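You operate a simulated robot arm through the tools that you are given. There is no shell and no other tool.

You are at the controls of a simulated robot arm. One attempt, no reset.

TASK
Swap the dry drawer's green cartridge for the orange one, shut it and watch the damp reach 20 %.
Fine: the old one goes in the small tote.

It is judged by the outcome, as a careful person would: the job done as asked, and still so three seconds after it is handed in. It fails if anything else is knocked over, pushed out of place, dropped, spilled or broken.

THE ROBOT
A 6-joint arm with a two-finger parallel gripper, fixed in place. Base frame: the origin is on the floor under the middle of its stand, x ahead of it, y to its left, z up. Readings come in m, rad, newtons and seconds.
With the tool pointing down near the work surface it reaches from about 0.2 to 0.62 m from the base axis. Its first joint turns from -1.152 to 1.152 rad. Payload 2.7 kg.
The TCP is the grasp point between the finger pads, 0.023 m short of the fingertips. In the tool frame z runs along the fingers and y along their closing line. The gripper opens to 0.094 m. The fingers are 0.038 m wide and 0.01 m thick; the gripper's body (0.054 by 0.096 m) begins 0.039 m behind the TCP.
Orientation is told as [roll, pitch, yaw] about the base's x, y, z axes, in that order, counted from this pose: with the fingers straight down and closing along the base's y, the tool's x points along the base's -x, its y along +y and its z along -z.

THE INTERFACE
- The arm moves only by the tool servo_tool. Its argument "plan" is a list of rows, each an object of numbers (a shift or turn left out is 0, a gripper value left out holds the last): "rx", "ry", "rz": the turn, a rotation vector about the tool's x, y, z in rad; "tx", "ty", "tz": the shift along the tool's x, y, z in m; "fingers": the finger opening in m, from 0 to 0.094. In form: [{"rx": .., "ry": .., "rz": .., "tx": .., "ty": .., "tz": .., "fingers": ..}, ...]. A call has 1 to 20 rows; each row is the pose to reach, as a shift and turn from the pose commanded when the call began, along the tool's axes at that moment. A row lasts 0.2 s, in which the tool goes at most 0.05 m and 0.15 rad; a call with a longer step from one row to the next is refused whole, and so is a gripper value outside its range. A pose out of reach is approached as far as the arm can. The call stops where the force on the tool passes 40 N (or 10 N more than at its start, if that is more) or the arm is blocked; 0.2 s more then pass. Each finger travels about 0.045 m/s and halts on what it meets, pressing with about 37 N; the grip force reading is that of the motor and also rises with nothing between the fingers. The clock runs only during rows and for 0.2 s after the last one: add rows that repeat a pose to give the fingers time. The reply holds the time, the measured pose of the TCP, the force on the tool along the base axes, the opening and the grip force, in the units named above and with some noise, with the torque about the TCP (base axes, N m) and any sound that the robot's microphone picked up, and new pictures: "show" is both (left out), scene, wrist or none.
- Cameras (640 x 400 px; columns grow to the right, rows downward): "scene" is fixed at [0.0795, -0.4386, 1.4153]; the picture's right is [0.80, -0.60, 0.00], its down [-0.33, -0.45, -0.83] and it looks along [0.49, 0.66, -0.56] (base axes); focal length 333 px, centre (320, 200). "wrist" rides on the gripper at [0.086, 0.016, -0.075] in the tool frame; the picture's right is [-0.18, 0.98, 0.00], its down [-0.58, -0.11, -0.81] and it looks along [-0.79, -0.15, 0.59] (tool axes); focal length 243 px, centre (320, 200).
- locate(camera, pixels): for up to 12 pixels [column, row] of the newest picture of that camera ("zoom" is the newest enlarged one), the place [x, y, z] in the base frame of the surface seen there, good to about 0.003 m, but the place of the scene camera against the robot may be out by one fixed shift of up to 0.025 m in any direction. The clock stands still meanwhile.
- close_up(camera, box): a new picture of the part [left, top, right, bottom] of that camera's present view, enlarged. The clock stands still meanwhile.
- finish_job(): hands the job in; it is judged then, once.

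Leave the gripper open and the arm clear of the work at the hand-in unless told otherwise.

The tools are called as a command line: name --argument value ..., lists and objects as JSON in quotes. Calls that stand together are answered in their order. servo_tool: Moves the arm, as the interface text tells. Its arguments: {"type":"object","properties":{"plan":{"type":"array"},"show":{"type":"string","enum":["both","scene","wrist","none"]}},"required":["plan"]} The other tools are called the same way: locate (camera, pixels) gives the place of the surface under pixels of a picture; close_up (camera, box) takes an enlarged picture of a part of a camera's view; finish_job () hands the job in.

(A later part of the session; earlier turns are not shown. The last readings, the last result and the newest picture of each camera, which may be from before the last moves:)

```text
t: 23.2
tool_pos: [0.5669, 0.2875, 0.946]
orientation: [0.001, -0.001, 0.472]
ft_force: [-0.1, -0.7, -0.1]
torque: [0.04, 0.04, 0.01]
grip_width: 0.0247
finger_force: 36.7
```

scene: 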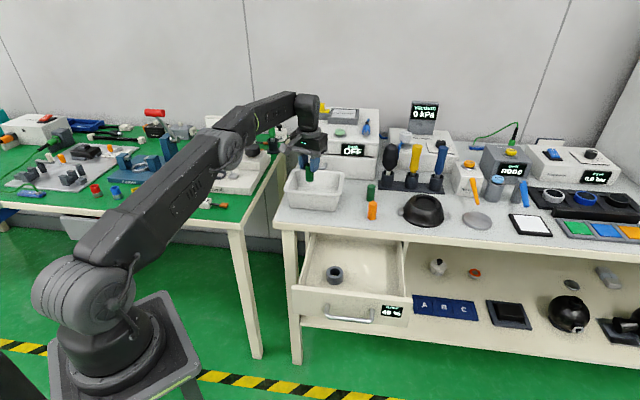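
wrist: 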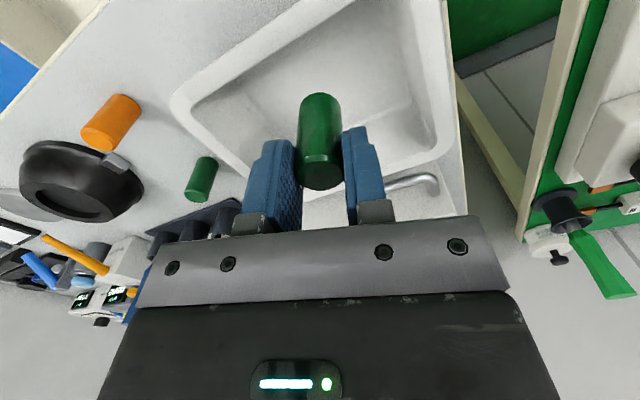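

It moved straight down. Now I'll shift 16 mm outward, toward the tote's middle, and lower a bit more.

servo_tool --plan '[{"tz": 0.005, "tx": -0.008}, {"tz": 0.01, "tx": -0.016}, {"tz": 0.01, "tx": -0.016}]'

close_up --camera "wrist" --box '[160, 0, 480, 230]'

```text
t: 24.0
tool_pos: [0.5723, 0.2906, 0.9355]
orientation: [0.0, 0.0, 0.472]
ft_force: [-1.2, 0.0, -0.1]
torque: [-0.04, 0.0, -0.01]
grip_width: 0.0247
finger_force: 36.8
out of reach, approached as far as the arm can: row 1, 2, 3
```

scene: 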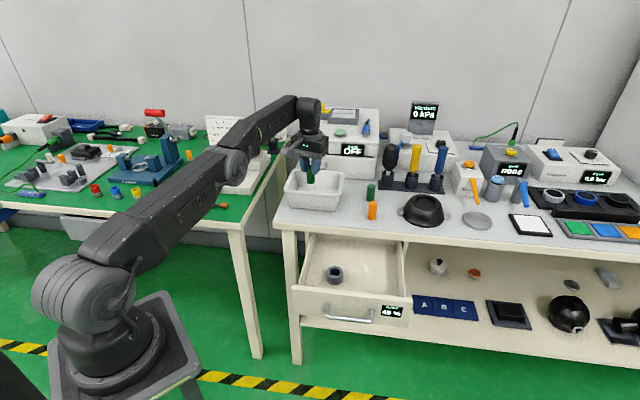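
wrist: 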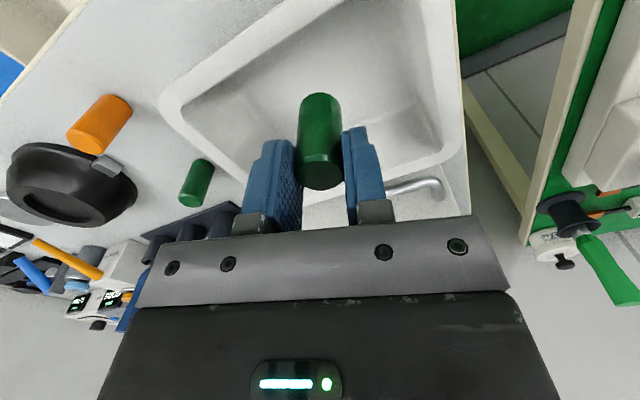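

```text
1.74 times, centred on (320, 115) of wrist
```

zoom: 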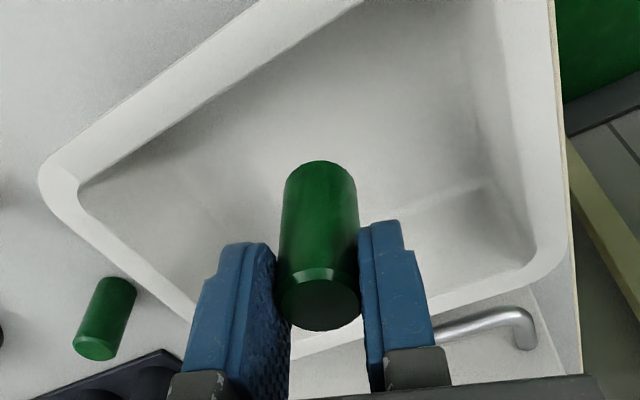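

Now at (0.572, 0.291), inside the tote's opening with clearance on all sides. I'll lower to z≈0.895, so the cartridge bottom goes below the rim, moving out a few mm more.

servo_tool --plan '[{"tz": 0.012}, {"tz": 0.024, "tx": -0.003}, {"tz": 0.04, "tx": -0.006}]' --show "wrist"

close_up --camera "wrist" --box '[160, 0, 480, 230]'

```text
t: 24.8
tool_pos: [0.5738, 0.2903, 0.8972]
orientation: [0.0, -0.002, 0.471]
ft_force: [0.8, -0.1, -0.8]
torque: [0.0, 0.01, -0.03]
grip_width: 0.0249
finger_force: 36.7
out of reach, approached as far as the arm can: row 3
```

wrist: 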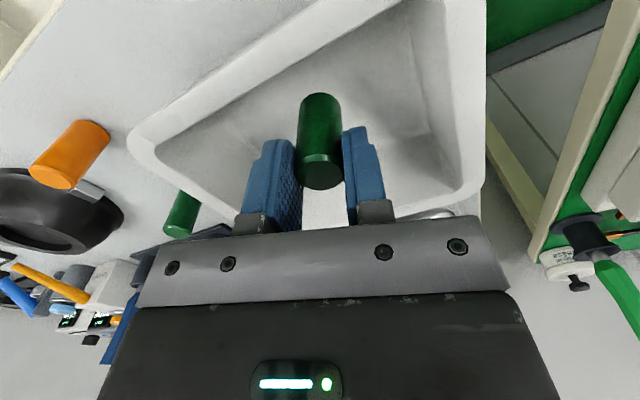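

```text
1.74 times, centred on (320, 115) of wrist
```

zoom: 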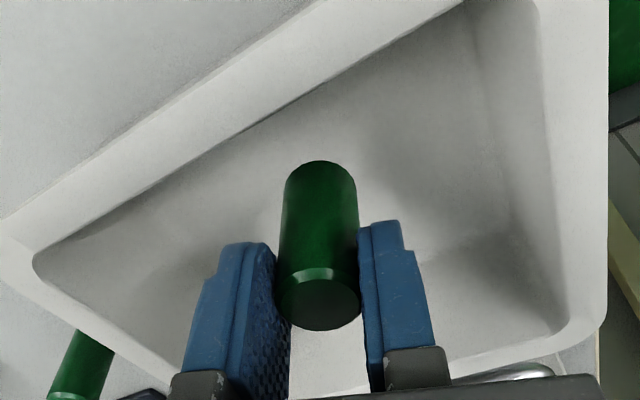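

The cartridge is well inside the tote walls. I'll lower 33 mm gently, to just above the tote floor.

servo_tool --plan '[{"tz": 0.01}, {"tz": 0.02}, {"tz": 0.028}, {"tz": 0.033}]' --show "wrist"

```text
t: 25.8
tool_pos: [0.5737, 0.2909, 0.8655]
orientation: [0.0, -0.005, 0.47]
ft_force: [-2.9, -2.2, 10.8]
torque: [-0.29, 0.08, -0.02]
grip_width: 0.0247
finger_force: 36.9
```

wrist: 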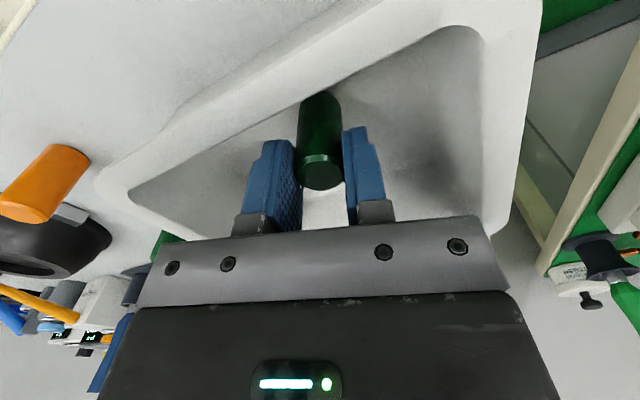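

Contact: 10.8 N upward, so the cartridge stands on the tote floor. I'll ease off slightly and open the fingers just enough.

servo_tool --plan '[{"tz": -0.001}, {"tz": -0.001, "fingers": 0.034}, {"tz": -0.001, "fingers": 0.044}, {"tz": -0.001, "fingers": 0.044}]' --show "wrist"

```text
t: 26.8
tool_pos: [0.5734, 0.2905, 0.8631]
orientation: [-0.001, 0.002, 0.472]
ft_force: [-0.6, 0.2, 0.2]
torque: [0.0, 0.01, -0.01]
grip_width: 0.0437
finger_force: 0.1
```

wrist: 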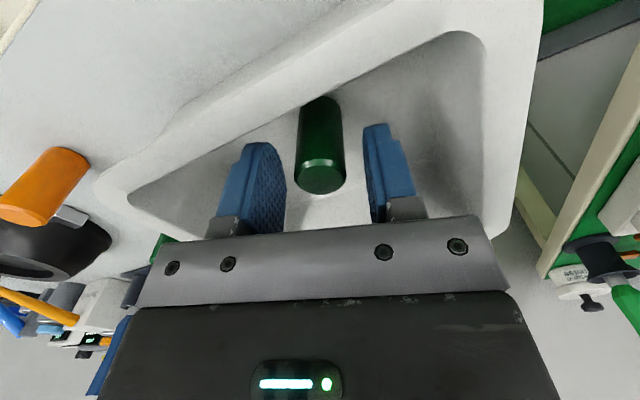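

The cartridge is free and standing inside the tote. I'll rise straight up out of it.

servo_tool --plan '[{"tz": -0.015}, {"tz": -0.035}, {"tz": -0.06}, {"tz": -0.085}]'

close_up --camera "scene" --box '[270, 150, 430, 330]'

```text
t: 27.8
tool_pos: [0.5712, 0.2897, 0.9478]
orientation: [-0.001, 0.0, 0.472]
ft_force: [0.2, 0.2, -0.3]
torque: [0.01, -0.01, -0.04]
grip_width: 0.0441
finger_force: 0.1
```

scene: 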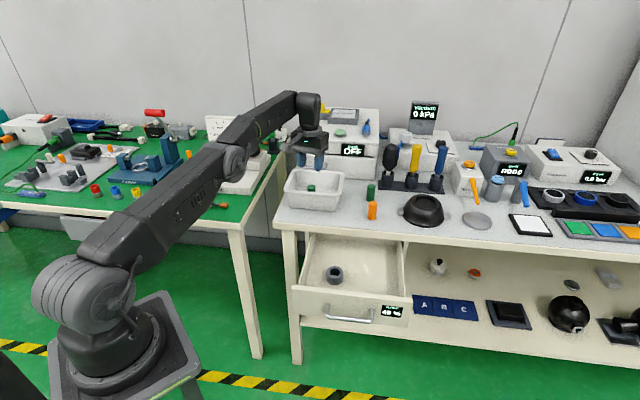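
wrist: 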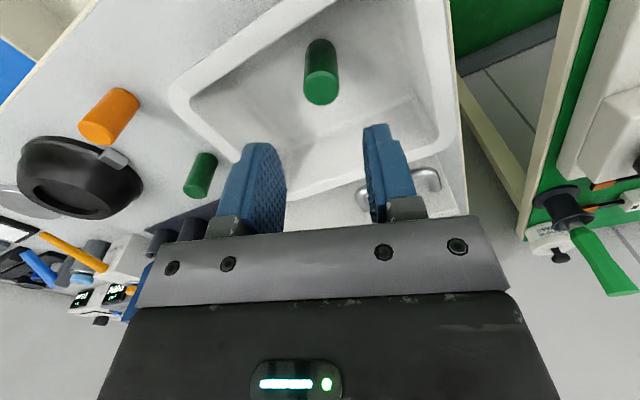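

```text
2.22 times, centred on (350, 240) of scene
```

zoom: 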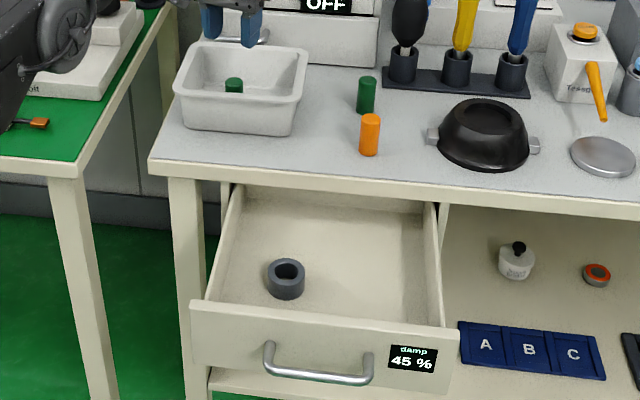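

The green cartridge now stands in the white tote, and the drawer socket is empty. Next is the orange one. I'll move across at safe height toward it with the tool turned to face it.

servo_tool --plan '[{"tx": 0.0158, "ty": -0.0346, "tz": -0.01, "rz": 0.06}, {"tx": 0.0315, "ty": -0.0691, "tz": -0.02, "rz": 0.12}, {"tx": 0.0473, "ty": -0.1037, "tz": -0.02, "rz": 0.18}, {"tx": 0.063, "ty": -0.1382, "tz": -0.02, "rz": 0.24}, {"tx": 0.0788, "ty": -0.1728, "tz": -0.02, "rz": 0.302}, {"tx": 0.0788, "ty": -0.1728, "tz": -0.02, "rz": 0.302, "fingers": 0.05}]'

```text
t: 29.2
tool_pos: [0.5824, 0.1007, 0.9682]
orientation: [-0.001, -0.001, 0.17]
ft_force: [-0.6, -0.6, 0.3]
torque: [0.02, 0.0, 0.02]
grip_width: 0.0498
finger_force: 0.1
```

scene: 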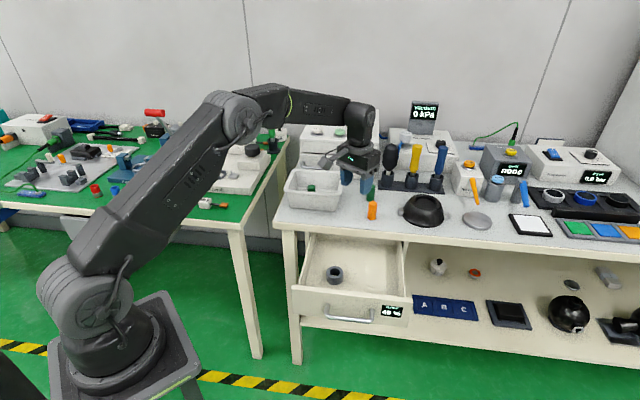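
wrist: 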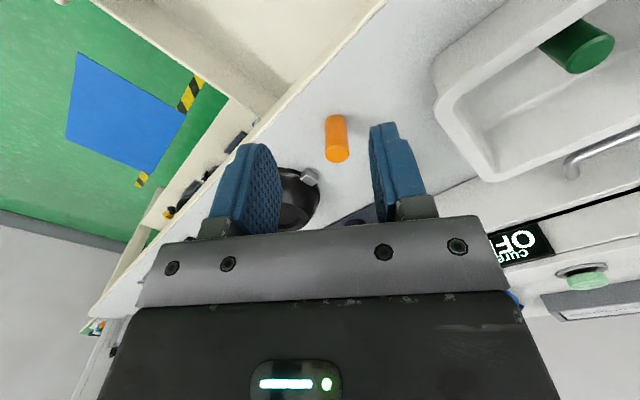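

The orange cylinder is straight ahead at (336,140). I'll measure its top and sides.

close_up --camera "wrist" --box '[280, 90, 400, 190]'

locate --camera "wrist" --pixels '[[338, 155], [328, 155], [347, 155], [338, 150], [338, 160], [336, 135], [334, 120], [310, 130], [360, 130]]'

```text
4.00 times, centred on (340, 140) of wrist
```

zoom: 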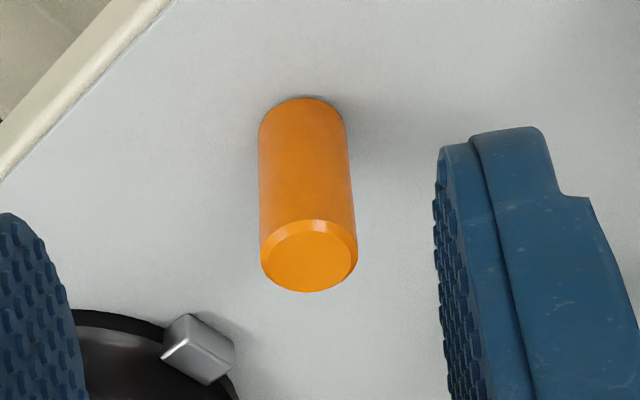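

```text
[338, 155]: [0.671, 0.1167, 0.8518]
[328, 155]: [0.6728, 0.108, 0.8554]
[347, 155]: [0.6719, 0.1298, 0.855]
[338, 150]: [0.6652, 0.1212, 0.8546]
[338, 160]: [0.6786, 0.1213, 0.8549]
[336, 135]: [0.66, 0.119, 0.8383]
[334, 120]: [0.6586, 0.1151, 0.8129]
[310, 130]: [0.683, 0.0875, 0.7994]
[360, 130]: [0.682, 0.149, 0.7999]
```

The orange one's top centre is (0.672, 0.119, 0.855), just past straight-down reach. I'll tilt the tool 17° outward about its closing line, so the pads stay parallel to the cylinder, and go to a point 80 mm back from the grasp. I'll also check the bowl's lug nearby.

locate --camera "wrist" --pixels '[[309, 176], [305, 178], [313, 181]]'

servo_tool --plan '[{"tx": -0.0226, "ty": 0.001, "tz": 0.005, "ry": -0.1}, {"tx": -0.0452, "ty": 0.002, "tz": 0.018, "ry": -0.2}, {"tx": -0.0678, "ty": 0.0029, "tz": 0.0328, "ry": -0.3}, {"tx": -0.0678, "ty": 0.0029, "tz": 0.0328, "ry": -0.3, "fingers": 0.05}]'

```text
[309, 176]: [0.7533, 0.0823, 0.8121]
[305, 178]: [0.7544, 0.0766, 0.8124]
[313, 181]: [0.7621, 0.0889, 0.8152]
```

```text
t: 30.2
tool_pos: [0.6486, 0.1147, 0.9344]
orientation: [0.0, -0.302, 0.169]
ft_force: [-0.6, 0.6, -0.1]
torque: [0.01, -0.01, -0.01]
grip_width: 0.0499
finger_force: 0.2
```

scene: 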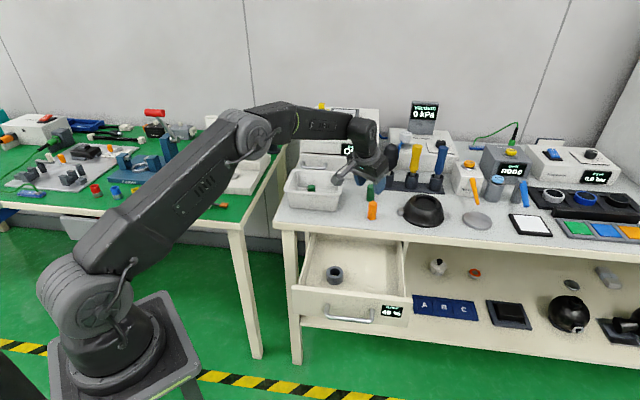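
wrist: 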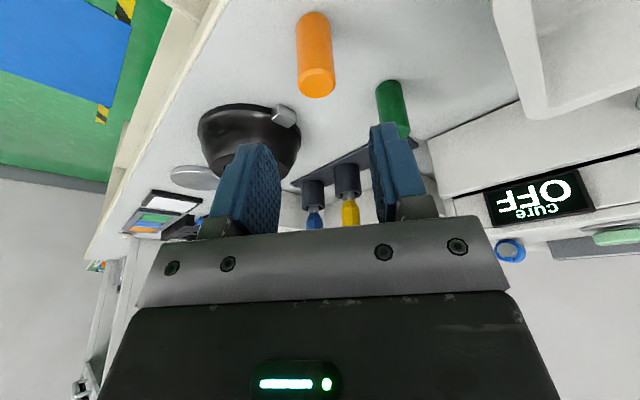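

Reached with no limit. The orange top now sits at (317,83), close to where it should be. I'll measure once more before going in.

close_up --camera "wrist" --box '[260, 0, 400, 110]'

locate --camera "wrist" --pixels '[[317, 83], [303, 83], [331, 83], [317, 74], [317, 93], [314, 50], [312, 20], [392, 100], [280, 60], [350, 60]]'

```text
3.64 times, centred on (330, 55) of wrist
```

zoom: 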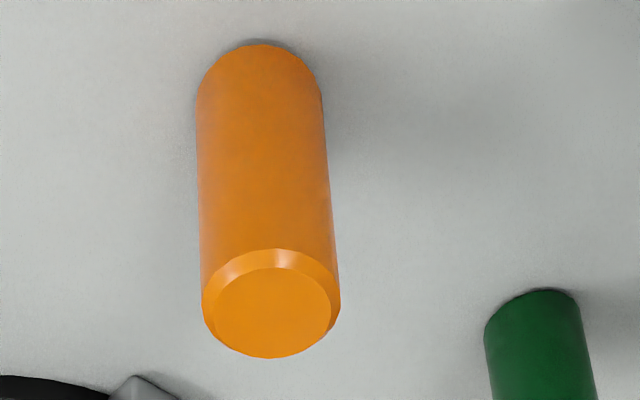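

```text
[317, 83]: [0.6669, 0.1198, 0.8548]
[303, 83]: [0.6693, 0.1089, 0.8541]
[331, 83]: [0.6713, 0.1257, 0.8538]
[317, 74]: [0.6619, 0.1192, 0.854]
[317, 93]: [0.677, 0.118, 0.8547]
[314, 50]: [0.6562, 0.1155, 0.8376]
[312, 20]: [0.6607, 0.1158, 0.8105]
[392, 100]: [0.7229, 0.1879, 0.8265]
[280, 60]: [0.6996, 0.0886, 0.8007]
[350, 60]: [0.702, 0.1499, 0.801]
```

Refined centre is (0.6705, 0.1185). I'll advance along the finger direction to TCP z≈0.860, open fingers either side of the orange cartridge.

servo_tool --plan '[{"tz": 0.02}, {"tz": 0.04, "ty": -0.001}, {"tz": 0.06, "tx": 0.001, "ty": -0.001}, {"tz": 0.0776, "tx": 0.001, "ty": -0.001}]'

close_up --camera "wrist" --box '[200, 60, 460, 230]'

```text
t: 31.2
tool_pos: [0.6705, 0.1192, 0.8604]
orientation: [0.001, -0.303, 0.169]
ft_force: [-0.5, -0.6, 0.7]
torque: [-0.02, 0.05, 0.03]
grip_width: 0.0498
finger_force: 0.0
```

scene: 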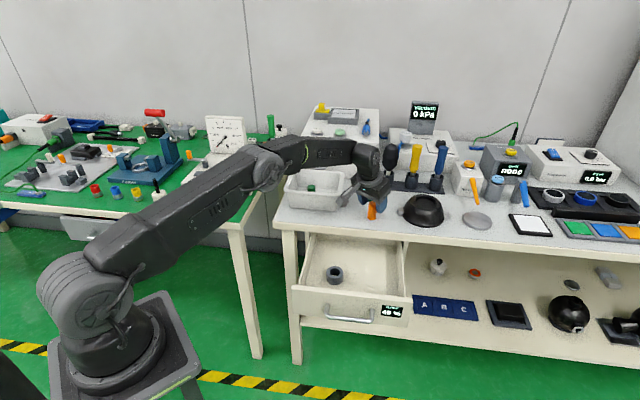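
wrist: 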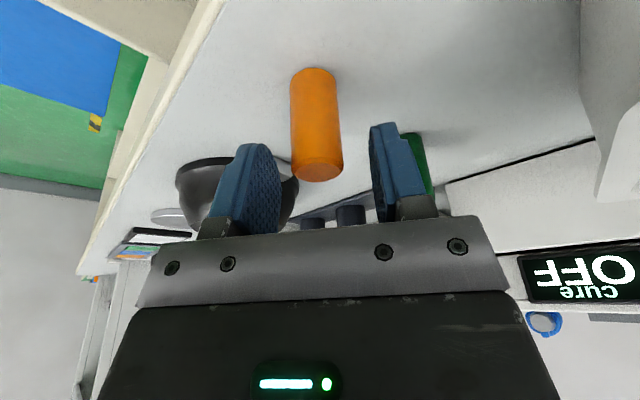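

```text
2.35 times, centred on (330, 145) of wrist
```

zoom: 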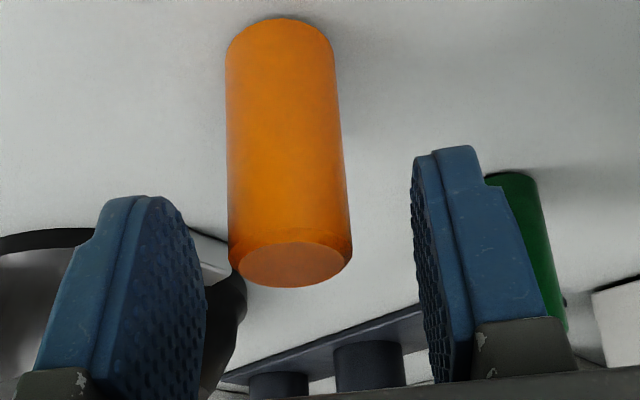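

The orange cartridge stands between the pads, and the spare green one is well clear. Closing.

servo_tool --plan '[{"fingers": 0.035}, {"fingers": 0.02}, {"fingers": 0.02}, {"fingers": 0.02}]' --show "wrist"

close_up --camera "wrist" --box '[200, 60, 460, 230]'

```text
t: 32.2
tool_pos: [0.6696, 0.119, 0.8602]
orientation: [0.0, -0.3, 0.167]
ft_force: [0.2, 0.8, 0.5]
torque: [-0.01, -0.01, 0.0]
grip_width: 0.0244
finger_force: 36.8
```

wrist: 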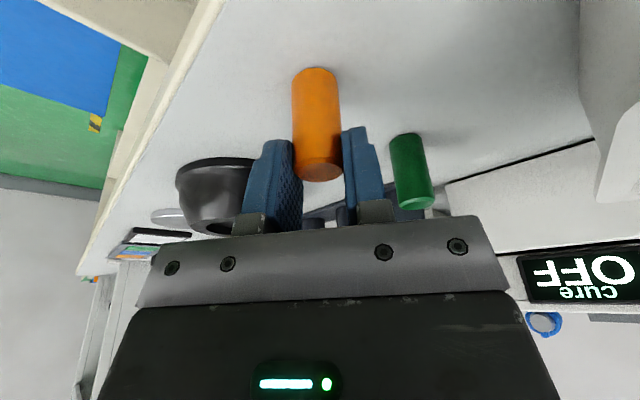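

```text
2.35 times, centred on (330, 145) of wrist
```

zoom: 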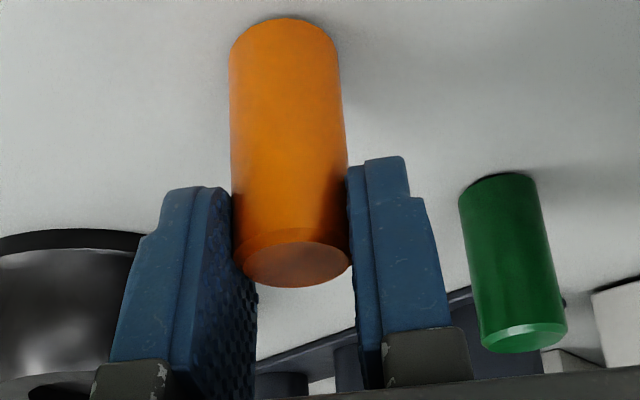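

Gripped at 24.4 mm. I'll retreat along the fingers, up and slightly back.

servo_tool --plan '[{"tz": -0.008, "tx": -0.002}, {"tz": -0.02, "tx": -0.004}, {"tz": -0.04, "tx": -0.004}, {"tz": -0.065, "tx": -0.004}, {"tz": -0.1, "tx": -0.004}]'

```text
t: 33.4
tool_pos: [0.6457, 0.1152, 0.9571]
orientation: [0.001, -0.3, 0.169]
ft_force: [1.2, 0.0, -0.4]
torque: [0.01, 0.01, -0.04]
grip_width: 0.0244
finger_force: 36.7
```

scene: 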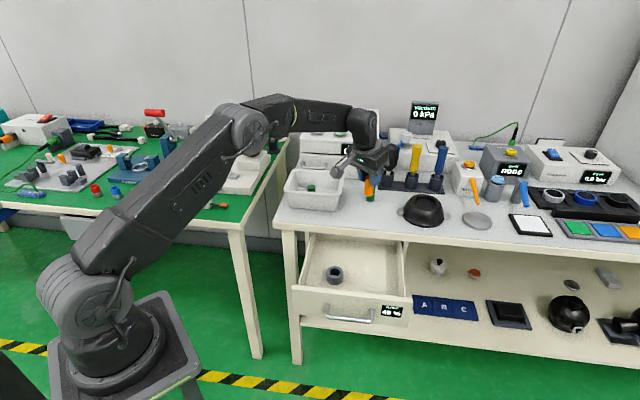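
wrist: 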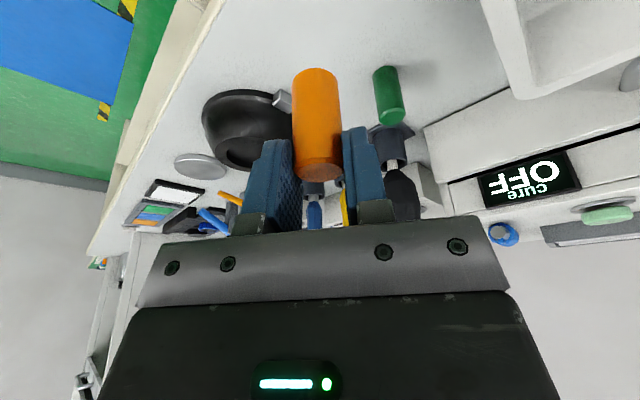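

The orange cartridge is held upright. I'll carry it over the drawer, turning about the vertical so it stays upright and the camera side swings over the drawer's left, ending high above the socket at about (0.5025, 0.078, 0.90).

servo_tool --plan '[{"rx": 0.0367, "rz": 0.1186, "tx": 0.0225, "ty": -0.0018, "tz": 0.0016}, {"rx": 0.0734, "rz": 0.2372, "tx": 0.0451, "ty": -0.0036, "tz": 0.0031}, {"rx": 0.11, "rz": 0.3558, "tx": 0.0676, "ty": -0.0054, "tz": 0.0047}, {"rx": 0.1467, "rz": 0.4744, "tx": 0.0901, "ty": -0.0072, "tz": 0.0063}, {"rx": 0.1834, "rz": 0.593, "tx": 0.1126, "ty": -0.009, "tz": 0.0079}, {"rx": 0.2201, "rz": 0.7116, "tx": 0.1352, "ty": -0.0108, "tz": 0.0094}, {"rx": 0.2568, "rz": 0.8302, "tx": 0.1577, "ty": -0.0126, "tz": 0.011}, {"rx": 0.2568, "rz": 0.8302, "tx": 0.1577, "ty": -0.0126, "tz": 0.011}]'

close_up --camera "wrist" --box '[200, 0, 460, 220]'

```text
t: 35.2
tool_pos: [0.5017, 0.0773, 0.9]
orientation: [0.002, -0.301, -0.7]
ft_force: [-0.8, -0.4, -0.9]
torque: [0.02, 0.01, 0.0]
grip_width: 0.0245
finger_force: 37.5
```

scene: 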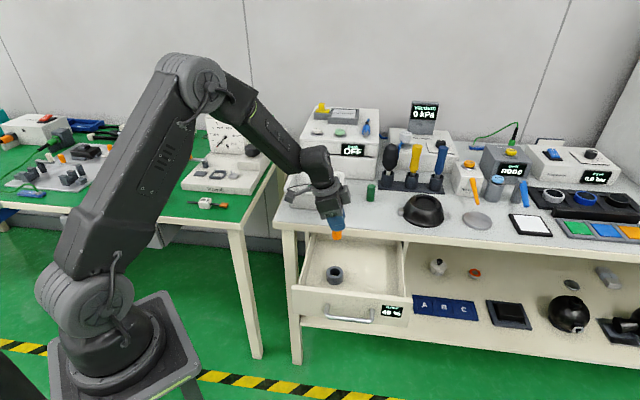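
wrist: 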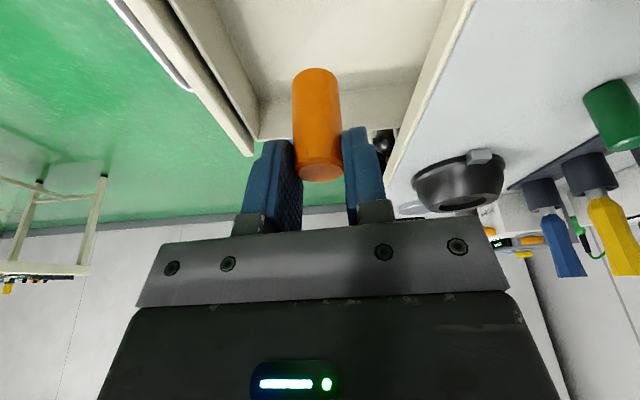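

```text
1.82 times, centred on (330, 110) of wrist
```

zoom: 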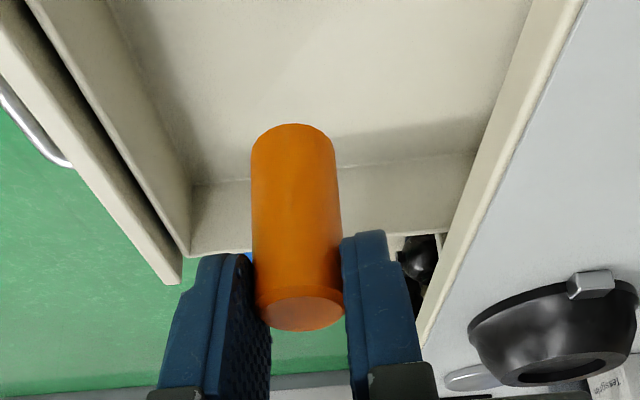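

The cartridge is upright above the drawer. I'll lower straight down 100 mm to bring its bottom about 28 mm above the socket, then check alignment.

servo_tool --plan '[{"tx": 0.0074, "tz": 0.0239}, {"tx": 0.0148, "tz": 0.0478}, {"tx": 0.0222, "tz": 0.0717}, {"tx": 0.0296, "tz": 0.0955}, {"tx": 0.0296, "tz": 0.0955}]'

close_up --camera "wrist" --box '[220, 0, 420, 200]'

close_up --camera "scene" --box '[300, 220, 380, 300]'

```text
t: 36.4
tool_pos: [0.5014, 0.076, 0.8003]
orientation: [0.002, -0.301, -0.7]
ft_force: [-0.1, -0.1, -0.5]
torque: [-0.04, 0.01, 0.04]
grip_width: 0.0248
finger_force: 37.2
```

scene: 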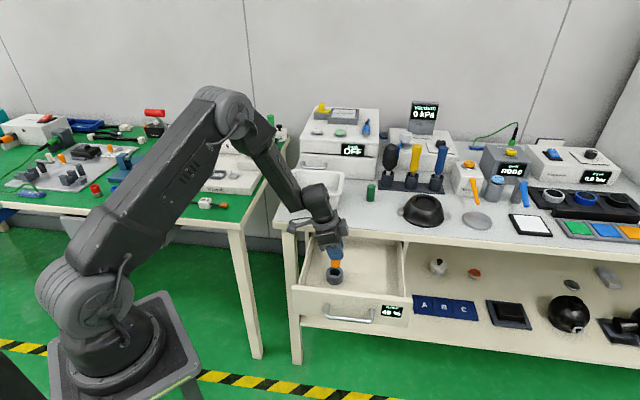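
wrist: 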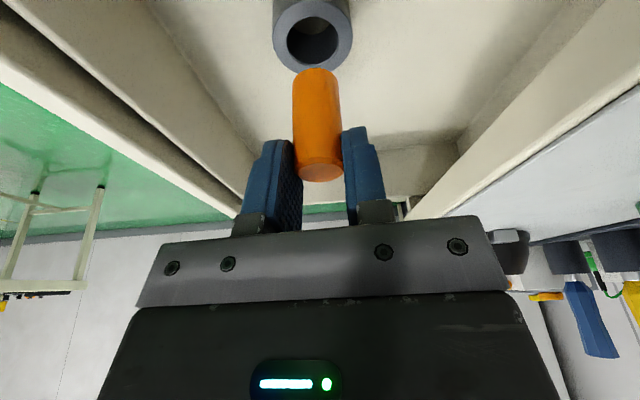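

```text
2.00 times, centred on (320, 100) of wrist
```

zoom: 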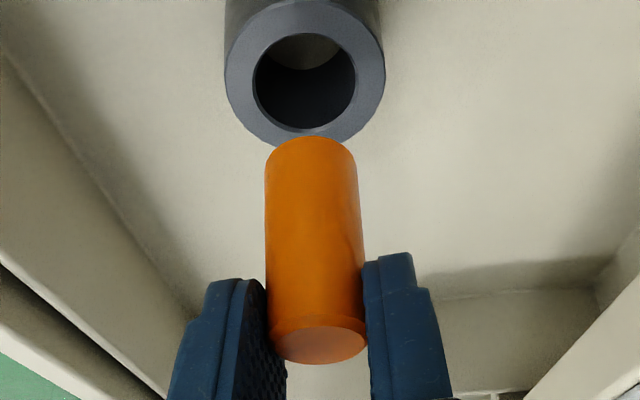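

```text
5.00 times, centred on (340, 260) of scene
```

zoom: 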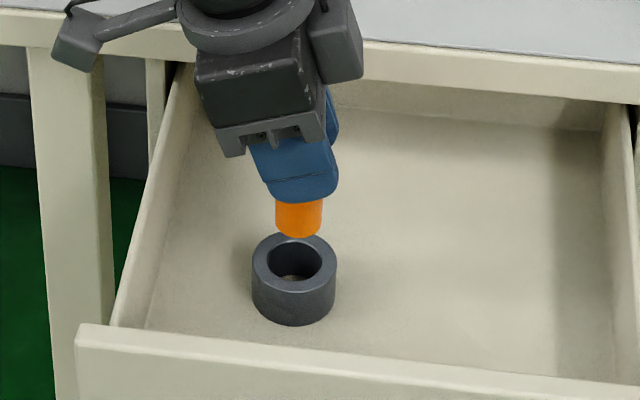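

Both pictures show the cartridge bottom just beside and above the hole. I'll measure rim and cartridge edge points in both cameras to get the small correction.

locate --camera "wrist" --pixels '[[280, 41], [345, 41], [312, 69], [298, 64], [328, 64], [284, 56], [341, 56], [315, 72], [300, 78], [332, 78], [315, 110], [318, 171]]'

locate --camera "zoom" --pixels '[[259, 263], [330, 263], [295, 285], [295, 240], [270, 278], [320, 278], [298, 235], [280, 225], [317, 225], [298, 215], [298, 206]]'

```text
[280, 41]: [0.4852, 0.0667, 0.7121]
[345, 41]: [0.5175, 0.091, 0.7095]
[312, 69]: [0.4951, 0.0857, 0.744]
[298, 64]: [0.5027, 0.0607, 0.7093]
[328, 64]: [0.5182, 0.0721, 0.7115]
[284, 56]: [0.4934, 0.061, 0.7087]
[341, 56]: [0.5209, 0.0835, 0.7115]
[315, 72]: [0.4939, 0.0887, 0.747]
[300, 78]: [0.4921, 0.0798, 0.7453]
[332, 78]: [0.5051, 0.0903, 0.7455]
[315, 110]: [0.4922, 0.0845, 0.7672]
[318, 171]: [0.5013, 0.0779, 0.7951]
```

```text
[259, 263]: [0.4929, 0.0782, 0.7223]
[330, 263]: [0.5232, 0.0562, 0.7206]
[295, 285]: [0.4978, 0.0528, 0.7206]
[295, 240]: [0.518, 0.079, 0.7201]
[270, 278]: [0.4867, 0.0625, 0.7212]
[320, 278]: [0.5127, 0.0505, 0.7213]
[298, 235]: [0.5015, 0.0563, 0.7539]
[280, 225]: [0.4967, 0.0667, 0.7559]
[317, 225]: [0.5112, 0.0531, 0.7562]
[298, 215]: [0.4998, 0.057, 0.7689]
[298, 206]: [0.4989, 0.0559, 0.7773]
```

The scene camera puts cartridge and hole within 1 mm, and the wrist camera suggests about 1.7 mm toward (-0.7,+0.7). I'll apply that and lower to about 5 mm above the rim.

servo_tool --plan '[{"tx": 0.0045, "tz": 0.009}, {"tx": 0.0087, "tz": 0.0224}, {"tx": 0.0087, "tz": 0.0224}]'

close_up --camera "wrist" --box '[240, 0, 400, 180]'

close_up --camera "scene" --box '[310, 240, 360, 290]'

```text
t: 37.2
tool_pos: [0.4992, 0.0771, 0.7768]
orientation: [0.001, -0.3, -0.7]
ft_force: [-0.4, 0.7, -1.3]
torque: [0.02, 0.01, 0.0]
grip_width: 0.0245
finger_force: 36.6
```

scene: 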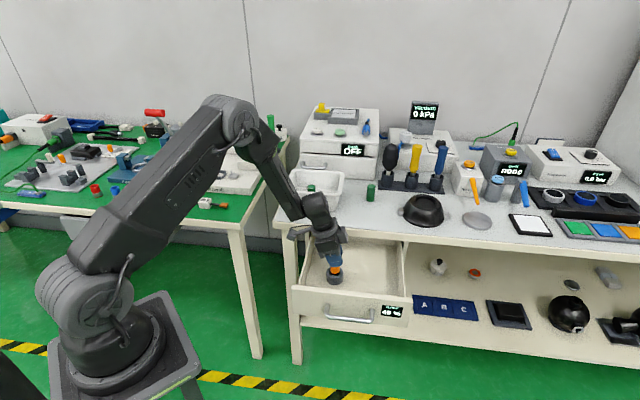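
wrist: 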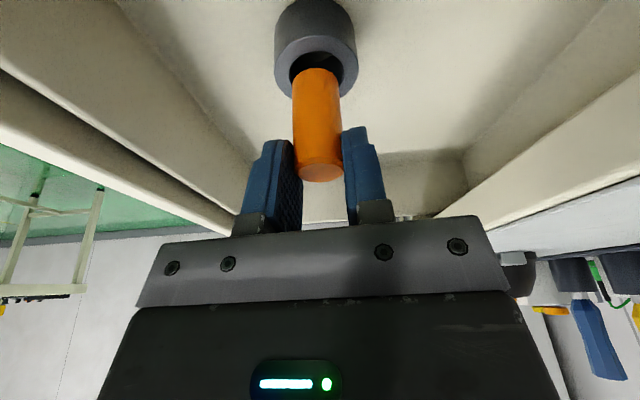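

```text
2.22 times, centred on (320, 90) of wrist
```

zoom: 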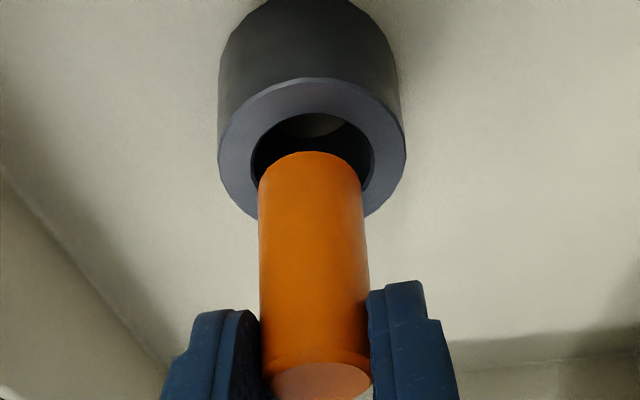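

```text
8.00 times, centred on (335, 265) of scene
```

zoom: 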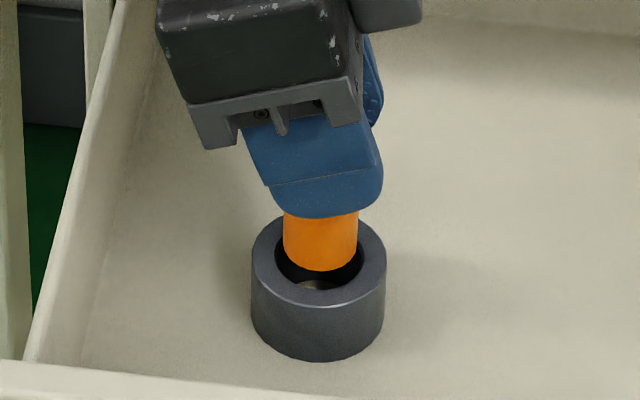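

In the enlarged scene picture the cartridge (columns 283–357) is centred in the hole (275–364). I'll lower gently 12 mm into the hole and watch the force.

servo_tool --plan '[{"tx": 0.0012, "tz": 0.0038}, {"tx": 0.0024, "tz": 0.0076}, {"tx": 0.0036, "tz": 0.0115}]'

close_up --camera "scene" --box '[310, 240, 360, 290]'

close_up --camera "wrist" --box '[240, 0, 400, 180]'

```text
t: 38.0
tool_pos: [0.5005, 0.0769, 0.7645]
orientation: [0.002, -0.3, -0.701]
ft_force: [-0.3, 0.1, -0.4]
torque: [0.01, 0.0, -0.03]
grip_width: 0.0243
finger_force: 37.1
```

scene: 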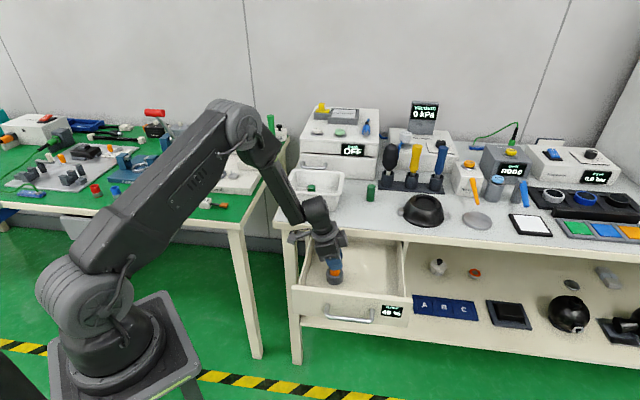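
wrist: 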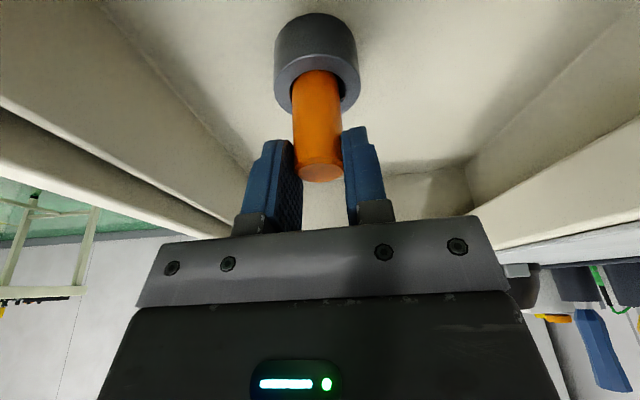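

```text
8.00 times, centred on (335, 265) of scene
```

zoom: 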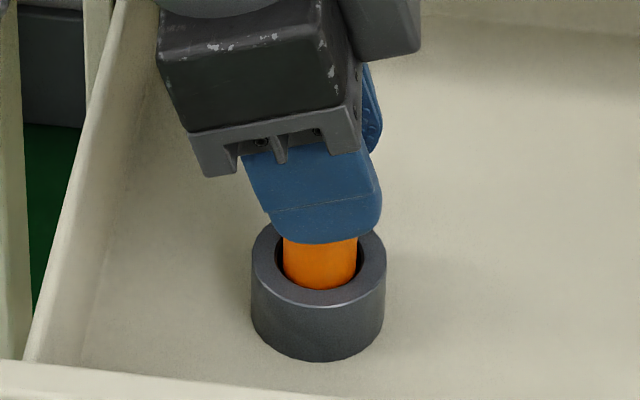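

```text
2.22 times, centred on (320, 90) of wrist
```

zoom: 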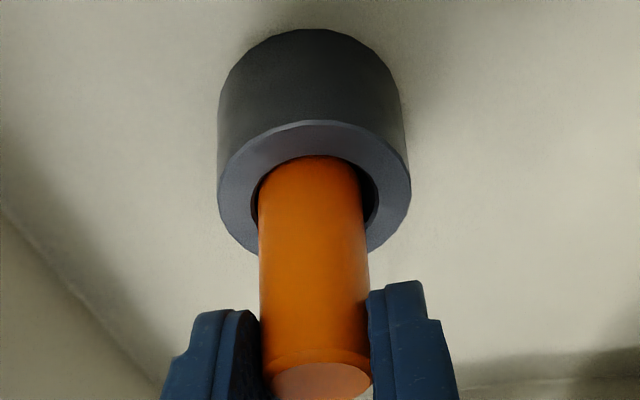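

It's entering the hole with no contact force. I'll lower the remaining 20 mm slowly.

servo_tool --plan '[{"tx": 0.0015, "tz": 0.0048}, {"tx": 0.003, "tz": 0.0096}, {"tx": 0.0044, "tz": 0.0143}, {"tx": 0.0059, "tz": 0.019}]'

close_up --camera "wrist" --box '[240, 20, 400, 200]'

close_up --camera "scene" --box '[300, 230, 370, 300]'

```text
t: 39.0
tool_pos: [0.4993, 0.0778, 0.7442]
orientation: [0.001, -0.301, -0.7]
ft_force: [0.4, 0.4, -0.9]
torque: [0.01, 0.06, -0.04]
grip_width: 0.0245
finger_force: 37.2
```

scene: 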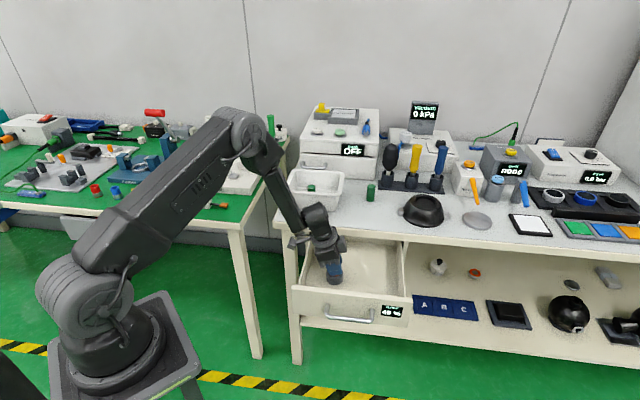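
wrist: 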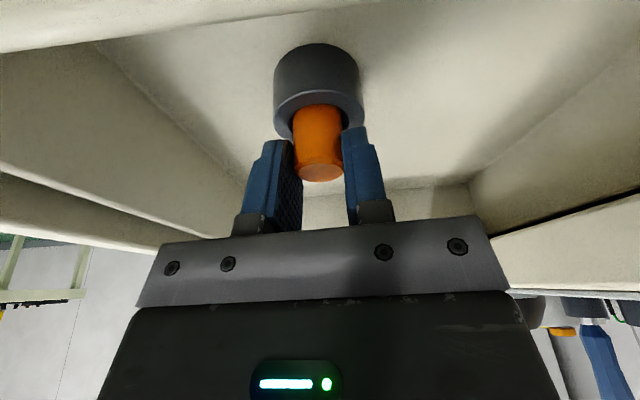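

```text
2.22 times, centred on (320, 110) of wrist
```

zoom: 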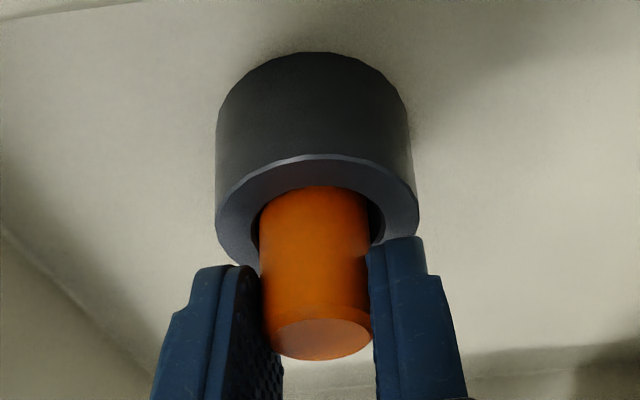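

```text
5.71 times, centred on (335, 265) of scene
```

zoom: 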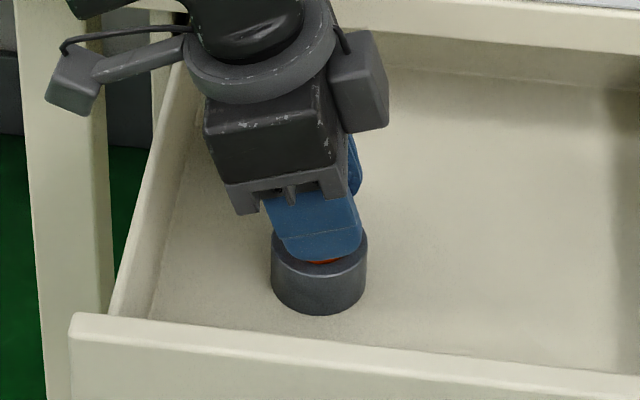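

It's nearly seated, about 2 mm to go, with the fingertips still just above the rim. Lowering the last 2.5 mm.

servo_tool --plan '[{"tx": 0.0004, "tz": 0.0012}, {"tx": 0.0007, "tz": 0.0024}]' --show "wrist"

```text
t: 39.6
tool_pos: [0.5007, 0.0781, 0.7434]
orientation: [0.003, -0.301, -0.7]
ft_force: [-3.5, 2.3, 14.0]
torque: [0.05, 0.25, -0.06]
grip_width: 0.0245
finger_force: 37.5
```

wrist: 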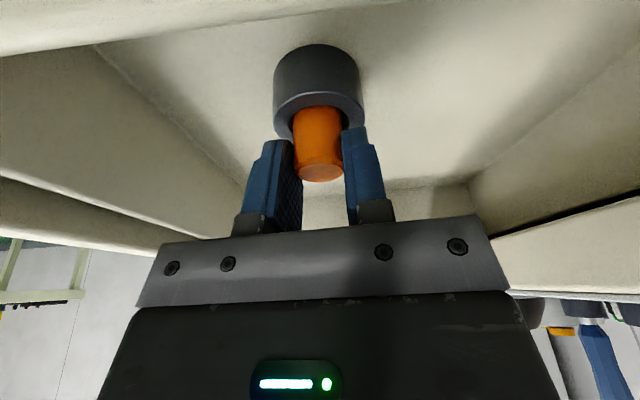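

14 N upward: the cartridge has reached the bottom of the socket. I'll ease off a little, open the fingers and rise straight up.

servo_tool --plan '[{"tx": -0.0003, "tz": -0.001}, {"tx": -0.0003, "tz": -0.001, "fingers": 0.035}, {"tx": -0.0003, "tz": -0.001, "fingers": 0.046}, {"tx": -0.0003, "tz": -0.001, "fingers": 0.046}]' --show "wrist"

```text
t: 40.6
tool_pos: [0.5006, 0.0775, 0.7438]
orientation: [0.002, -0.3, -0.7]
ft_force: [0.0, -1.0, -0.5]
torque: [-0.02, 0.0, -0.01]
grip_width: 0.046
finger_force: 0.0
```

wrist: 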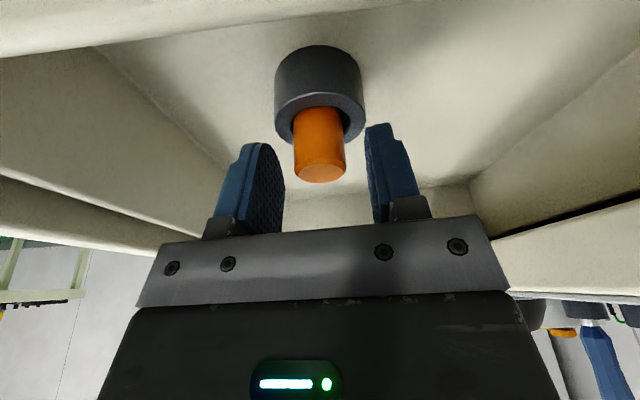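

The orange cartridge stays in its socket. Rising straight up now.

servo_tool --plan '[{"tx": -0.0045, "tz": -0.0143}, {"tx": -0.0104, "tz": -0.0334}, {"tx": -0.0178, "tz": -0.0573}, {"tx": -0.0296, "tz": -0.0955}, {"tx": -0.0415, "tz": -0.1337}]'

close_up --camera "scene" --box '[270, 150, 430, 330]'

```text
t: 41.8
tool_pos: [0.4997, 0.0773, 0.8844]
orientation: [0.001, -0.301, -0.698]
ft_force: [0.7, 0.5, -0.8]
torque: [-0.01, 0.01, -0.02]
grip_width: 0.0461
finger_force: 0.1
```

scene: 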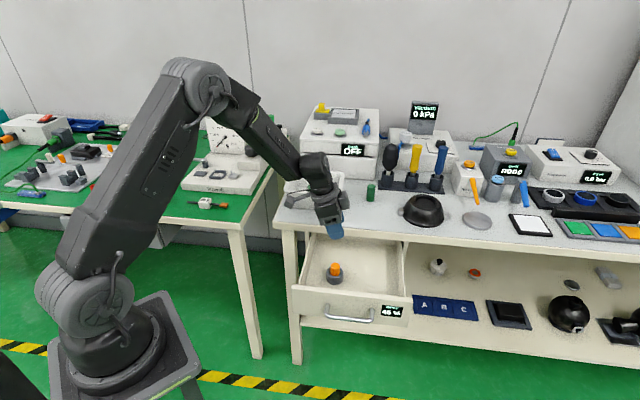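
wrist: 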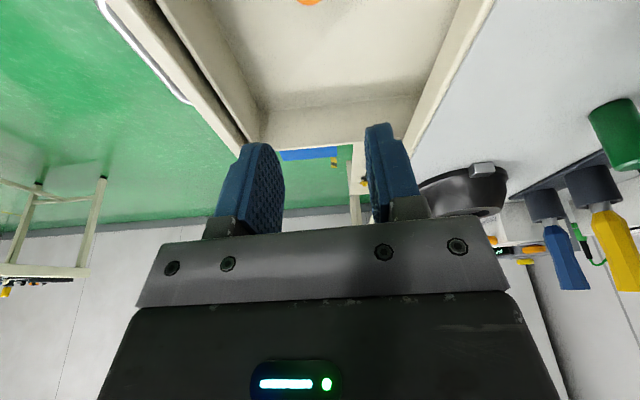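

```text
2.22 times, centred on (350, 240) of scene
```

zoom: 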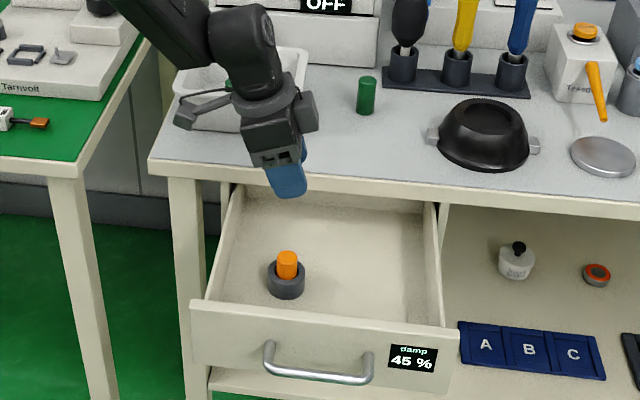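

The orange cartridge is seated in the socket, and the display still says 45 %. Now to shut the drawer: I'll bring the tool upright and back in front of the drawer to take the handle again.

servo_tool --plan '[{"ry": 0.075, "tx": -0.0038, "ty": -0.0314, "tz": -0.0108}, {"ry": 0.15, "tx": -0.0076, "ty": -0.0629, "tz": -0.0215}, {"ry": 0.225, "tx": -0.0114, "ty": -0.0943, "tz": -0.0323}, {"ry": 0.3, "tx": -0.0152, "ty": -0.1257, "tz": -0.043, "fingers": 0.036}, {"ry": 0.3, "tx": -0.0152, "ty": -0.1257, "tz": -0.043, "fingers": 0.036}]'

```text
t: 43.0
tool_pos: [0.4211, -0.0195, 0.9297]
orientation: [0.001, 0.0, -0.701]
ft_force: [-0.2, -0.5, 0.2]
torque: [0.01, -0.01, 0.01]
grip_width: 0.036
finger_force: 0.0
```

scene: 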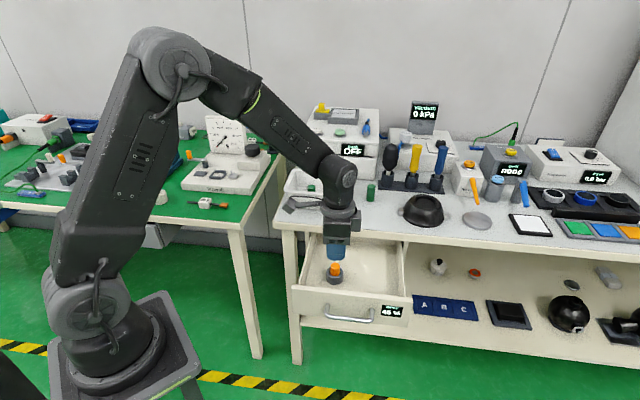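
wrist: 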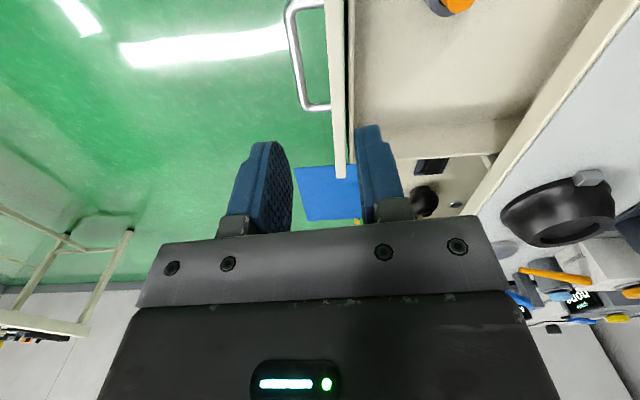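

Next I'll move back in front of the drawer front, aligning the yaw exactly.

servo_tool --plan '[{"rz": 0.028, "tx": -0.006, "ty": -0.0387, "tz": 0.0}, {"rz": 0.056, "tx": -0.0121, "ty": -0.0775, "tz": 0.01}, {"rz": 0.084, "tx": -0.0181, "ty": -0.1162, "tz": 0.03}, {"rz": 0.084, "tx": -0.0181, "ty": -0.1162, "tz": 0.03}]' --show "none"

```text
t: 44.0
tool_pos: [0.3584, -0.1208, 0.8996]
orientation: [0.003, 0.001, -0.783]
ft_force: [-0.2, 0.5, -0.5]
torque: [-0.02, 0.0, 0.02]
grip_width: 0.0362
finger_force: 0.1
```

Now I'll tilt 45° toward the drawer again and lower to the same pre-grasp pose as before.

servo_tool --plan '[{"rx": -0.131, "tx": -0.001, "ty": -0.0024, "tz": 0.013}, {"rx": -0.262, "tx": -0.002, "ty": -0.0048, "tz": 0.026}, {"rx": -0.393, "tx": -0.003, "ty": -0.0073, "tz": 0.039}, {"rx": -0.524, "tx": -0.004, "ty": -0.0097, "tz": 0.052}, {"rx": -0.655, "tx": -0.005, "ty": -0.0121, "tz": 0.065}, {"rx": -0.785, "tx": -0.0061, "ty": -0.0145, "tz": 0.0782}, {"rx": -0.785, "tx": -0.0061, "ty": -0.0145, "tz": 0.0782}]'

locate --camera "wrist" --pixels '[[312, 15], [318, 45], [325, 75], [331, 100]]'

```text
t: 45.6
tool_pos: [0.3539, -0.1348, 0.8202]
orientation: [0.787, -0.001, -0.786]
ft_force: [0.0, -0.7, -0.3]
torque: [0.03, 0.01, -0.01]
grip_width: 0.036
finger_force: 0.0
```

scene: 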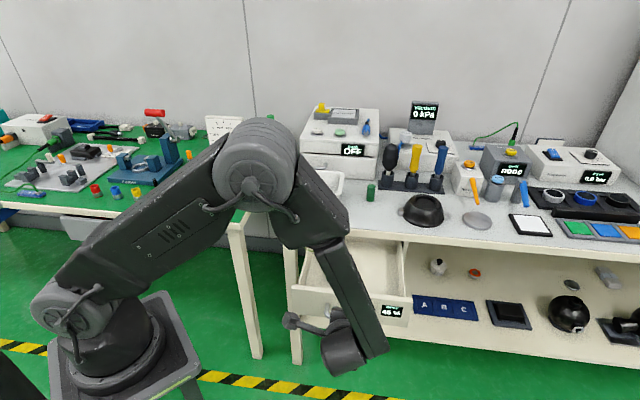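
wrist: 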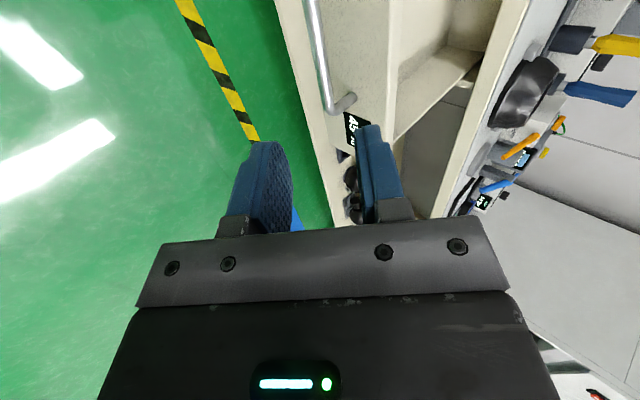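

```text
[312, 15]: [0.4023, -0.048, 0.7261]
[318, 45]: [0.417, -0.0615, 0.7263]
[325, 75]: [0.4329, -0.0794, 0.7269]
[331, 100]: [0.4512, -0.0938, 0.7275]
```

The handle is where I left it. I'll advance straight onto the bar along the finger direction.

servo_tool --plan '[{"tz": 0.03}, {"tz": 0.06}, {"tz": 0.085, "tx": 0.001}, {"tz": 0.105, "tx": 0.001}, {"tz": 0.12, "tx": 0.001}, {"tz": 0.129, "tx": 0.001}]' --show "wrist"

close_up --camera "wrist" --box '[220, 60, 440, 230]'

```text
t: 47.0
tool_pos: [0.4189, -0.0691, 0.7296]
orientation: [0.785, 0.001, -0.782]
ft_force: [0.3, 0.4, -0.2]
torque: [0.0, -0.01, 0.0]
grip_width: 0.0361
finger_force: 0.1
```

wrist: 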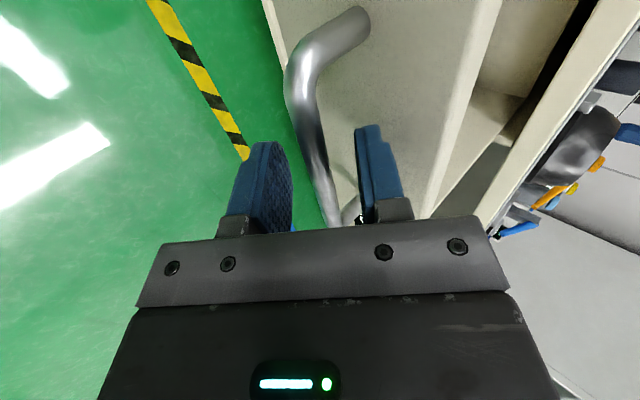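

```text
2.35 times, centred on (330, 145) of wrist
```

zoom: 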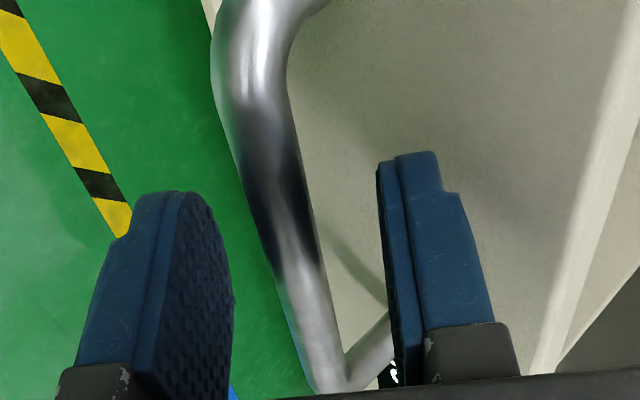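

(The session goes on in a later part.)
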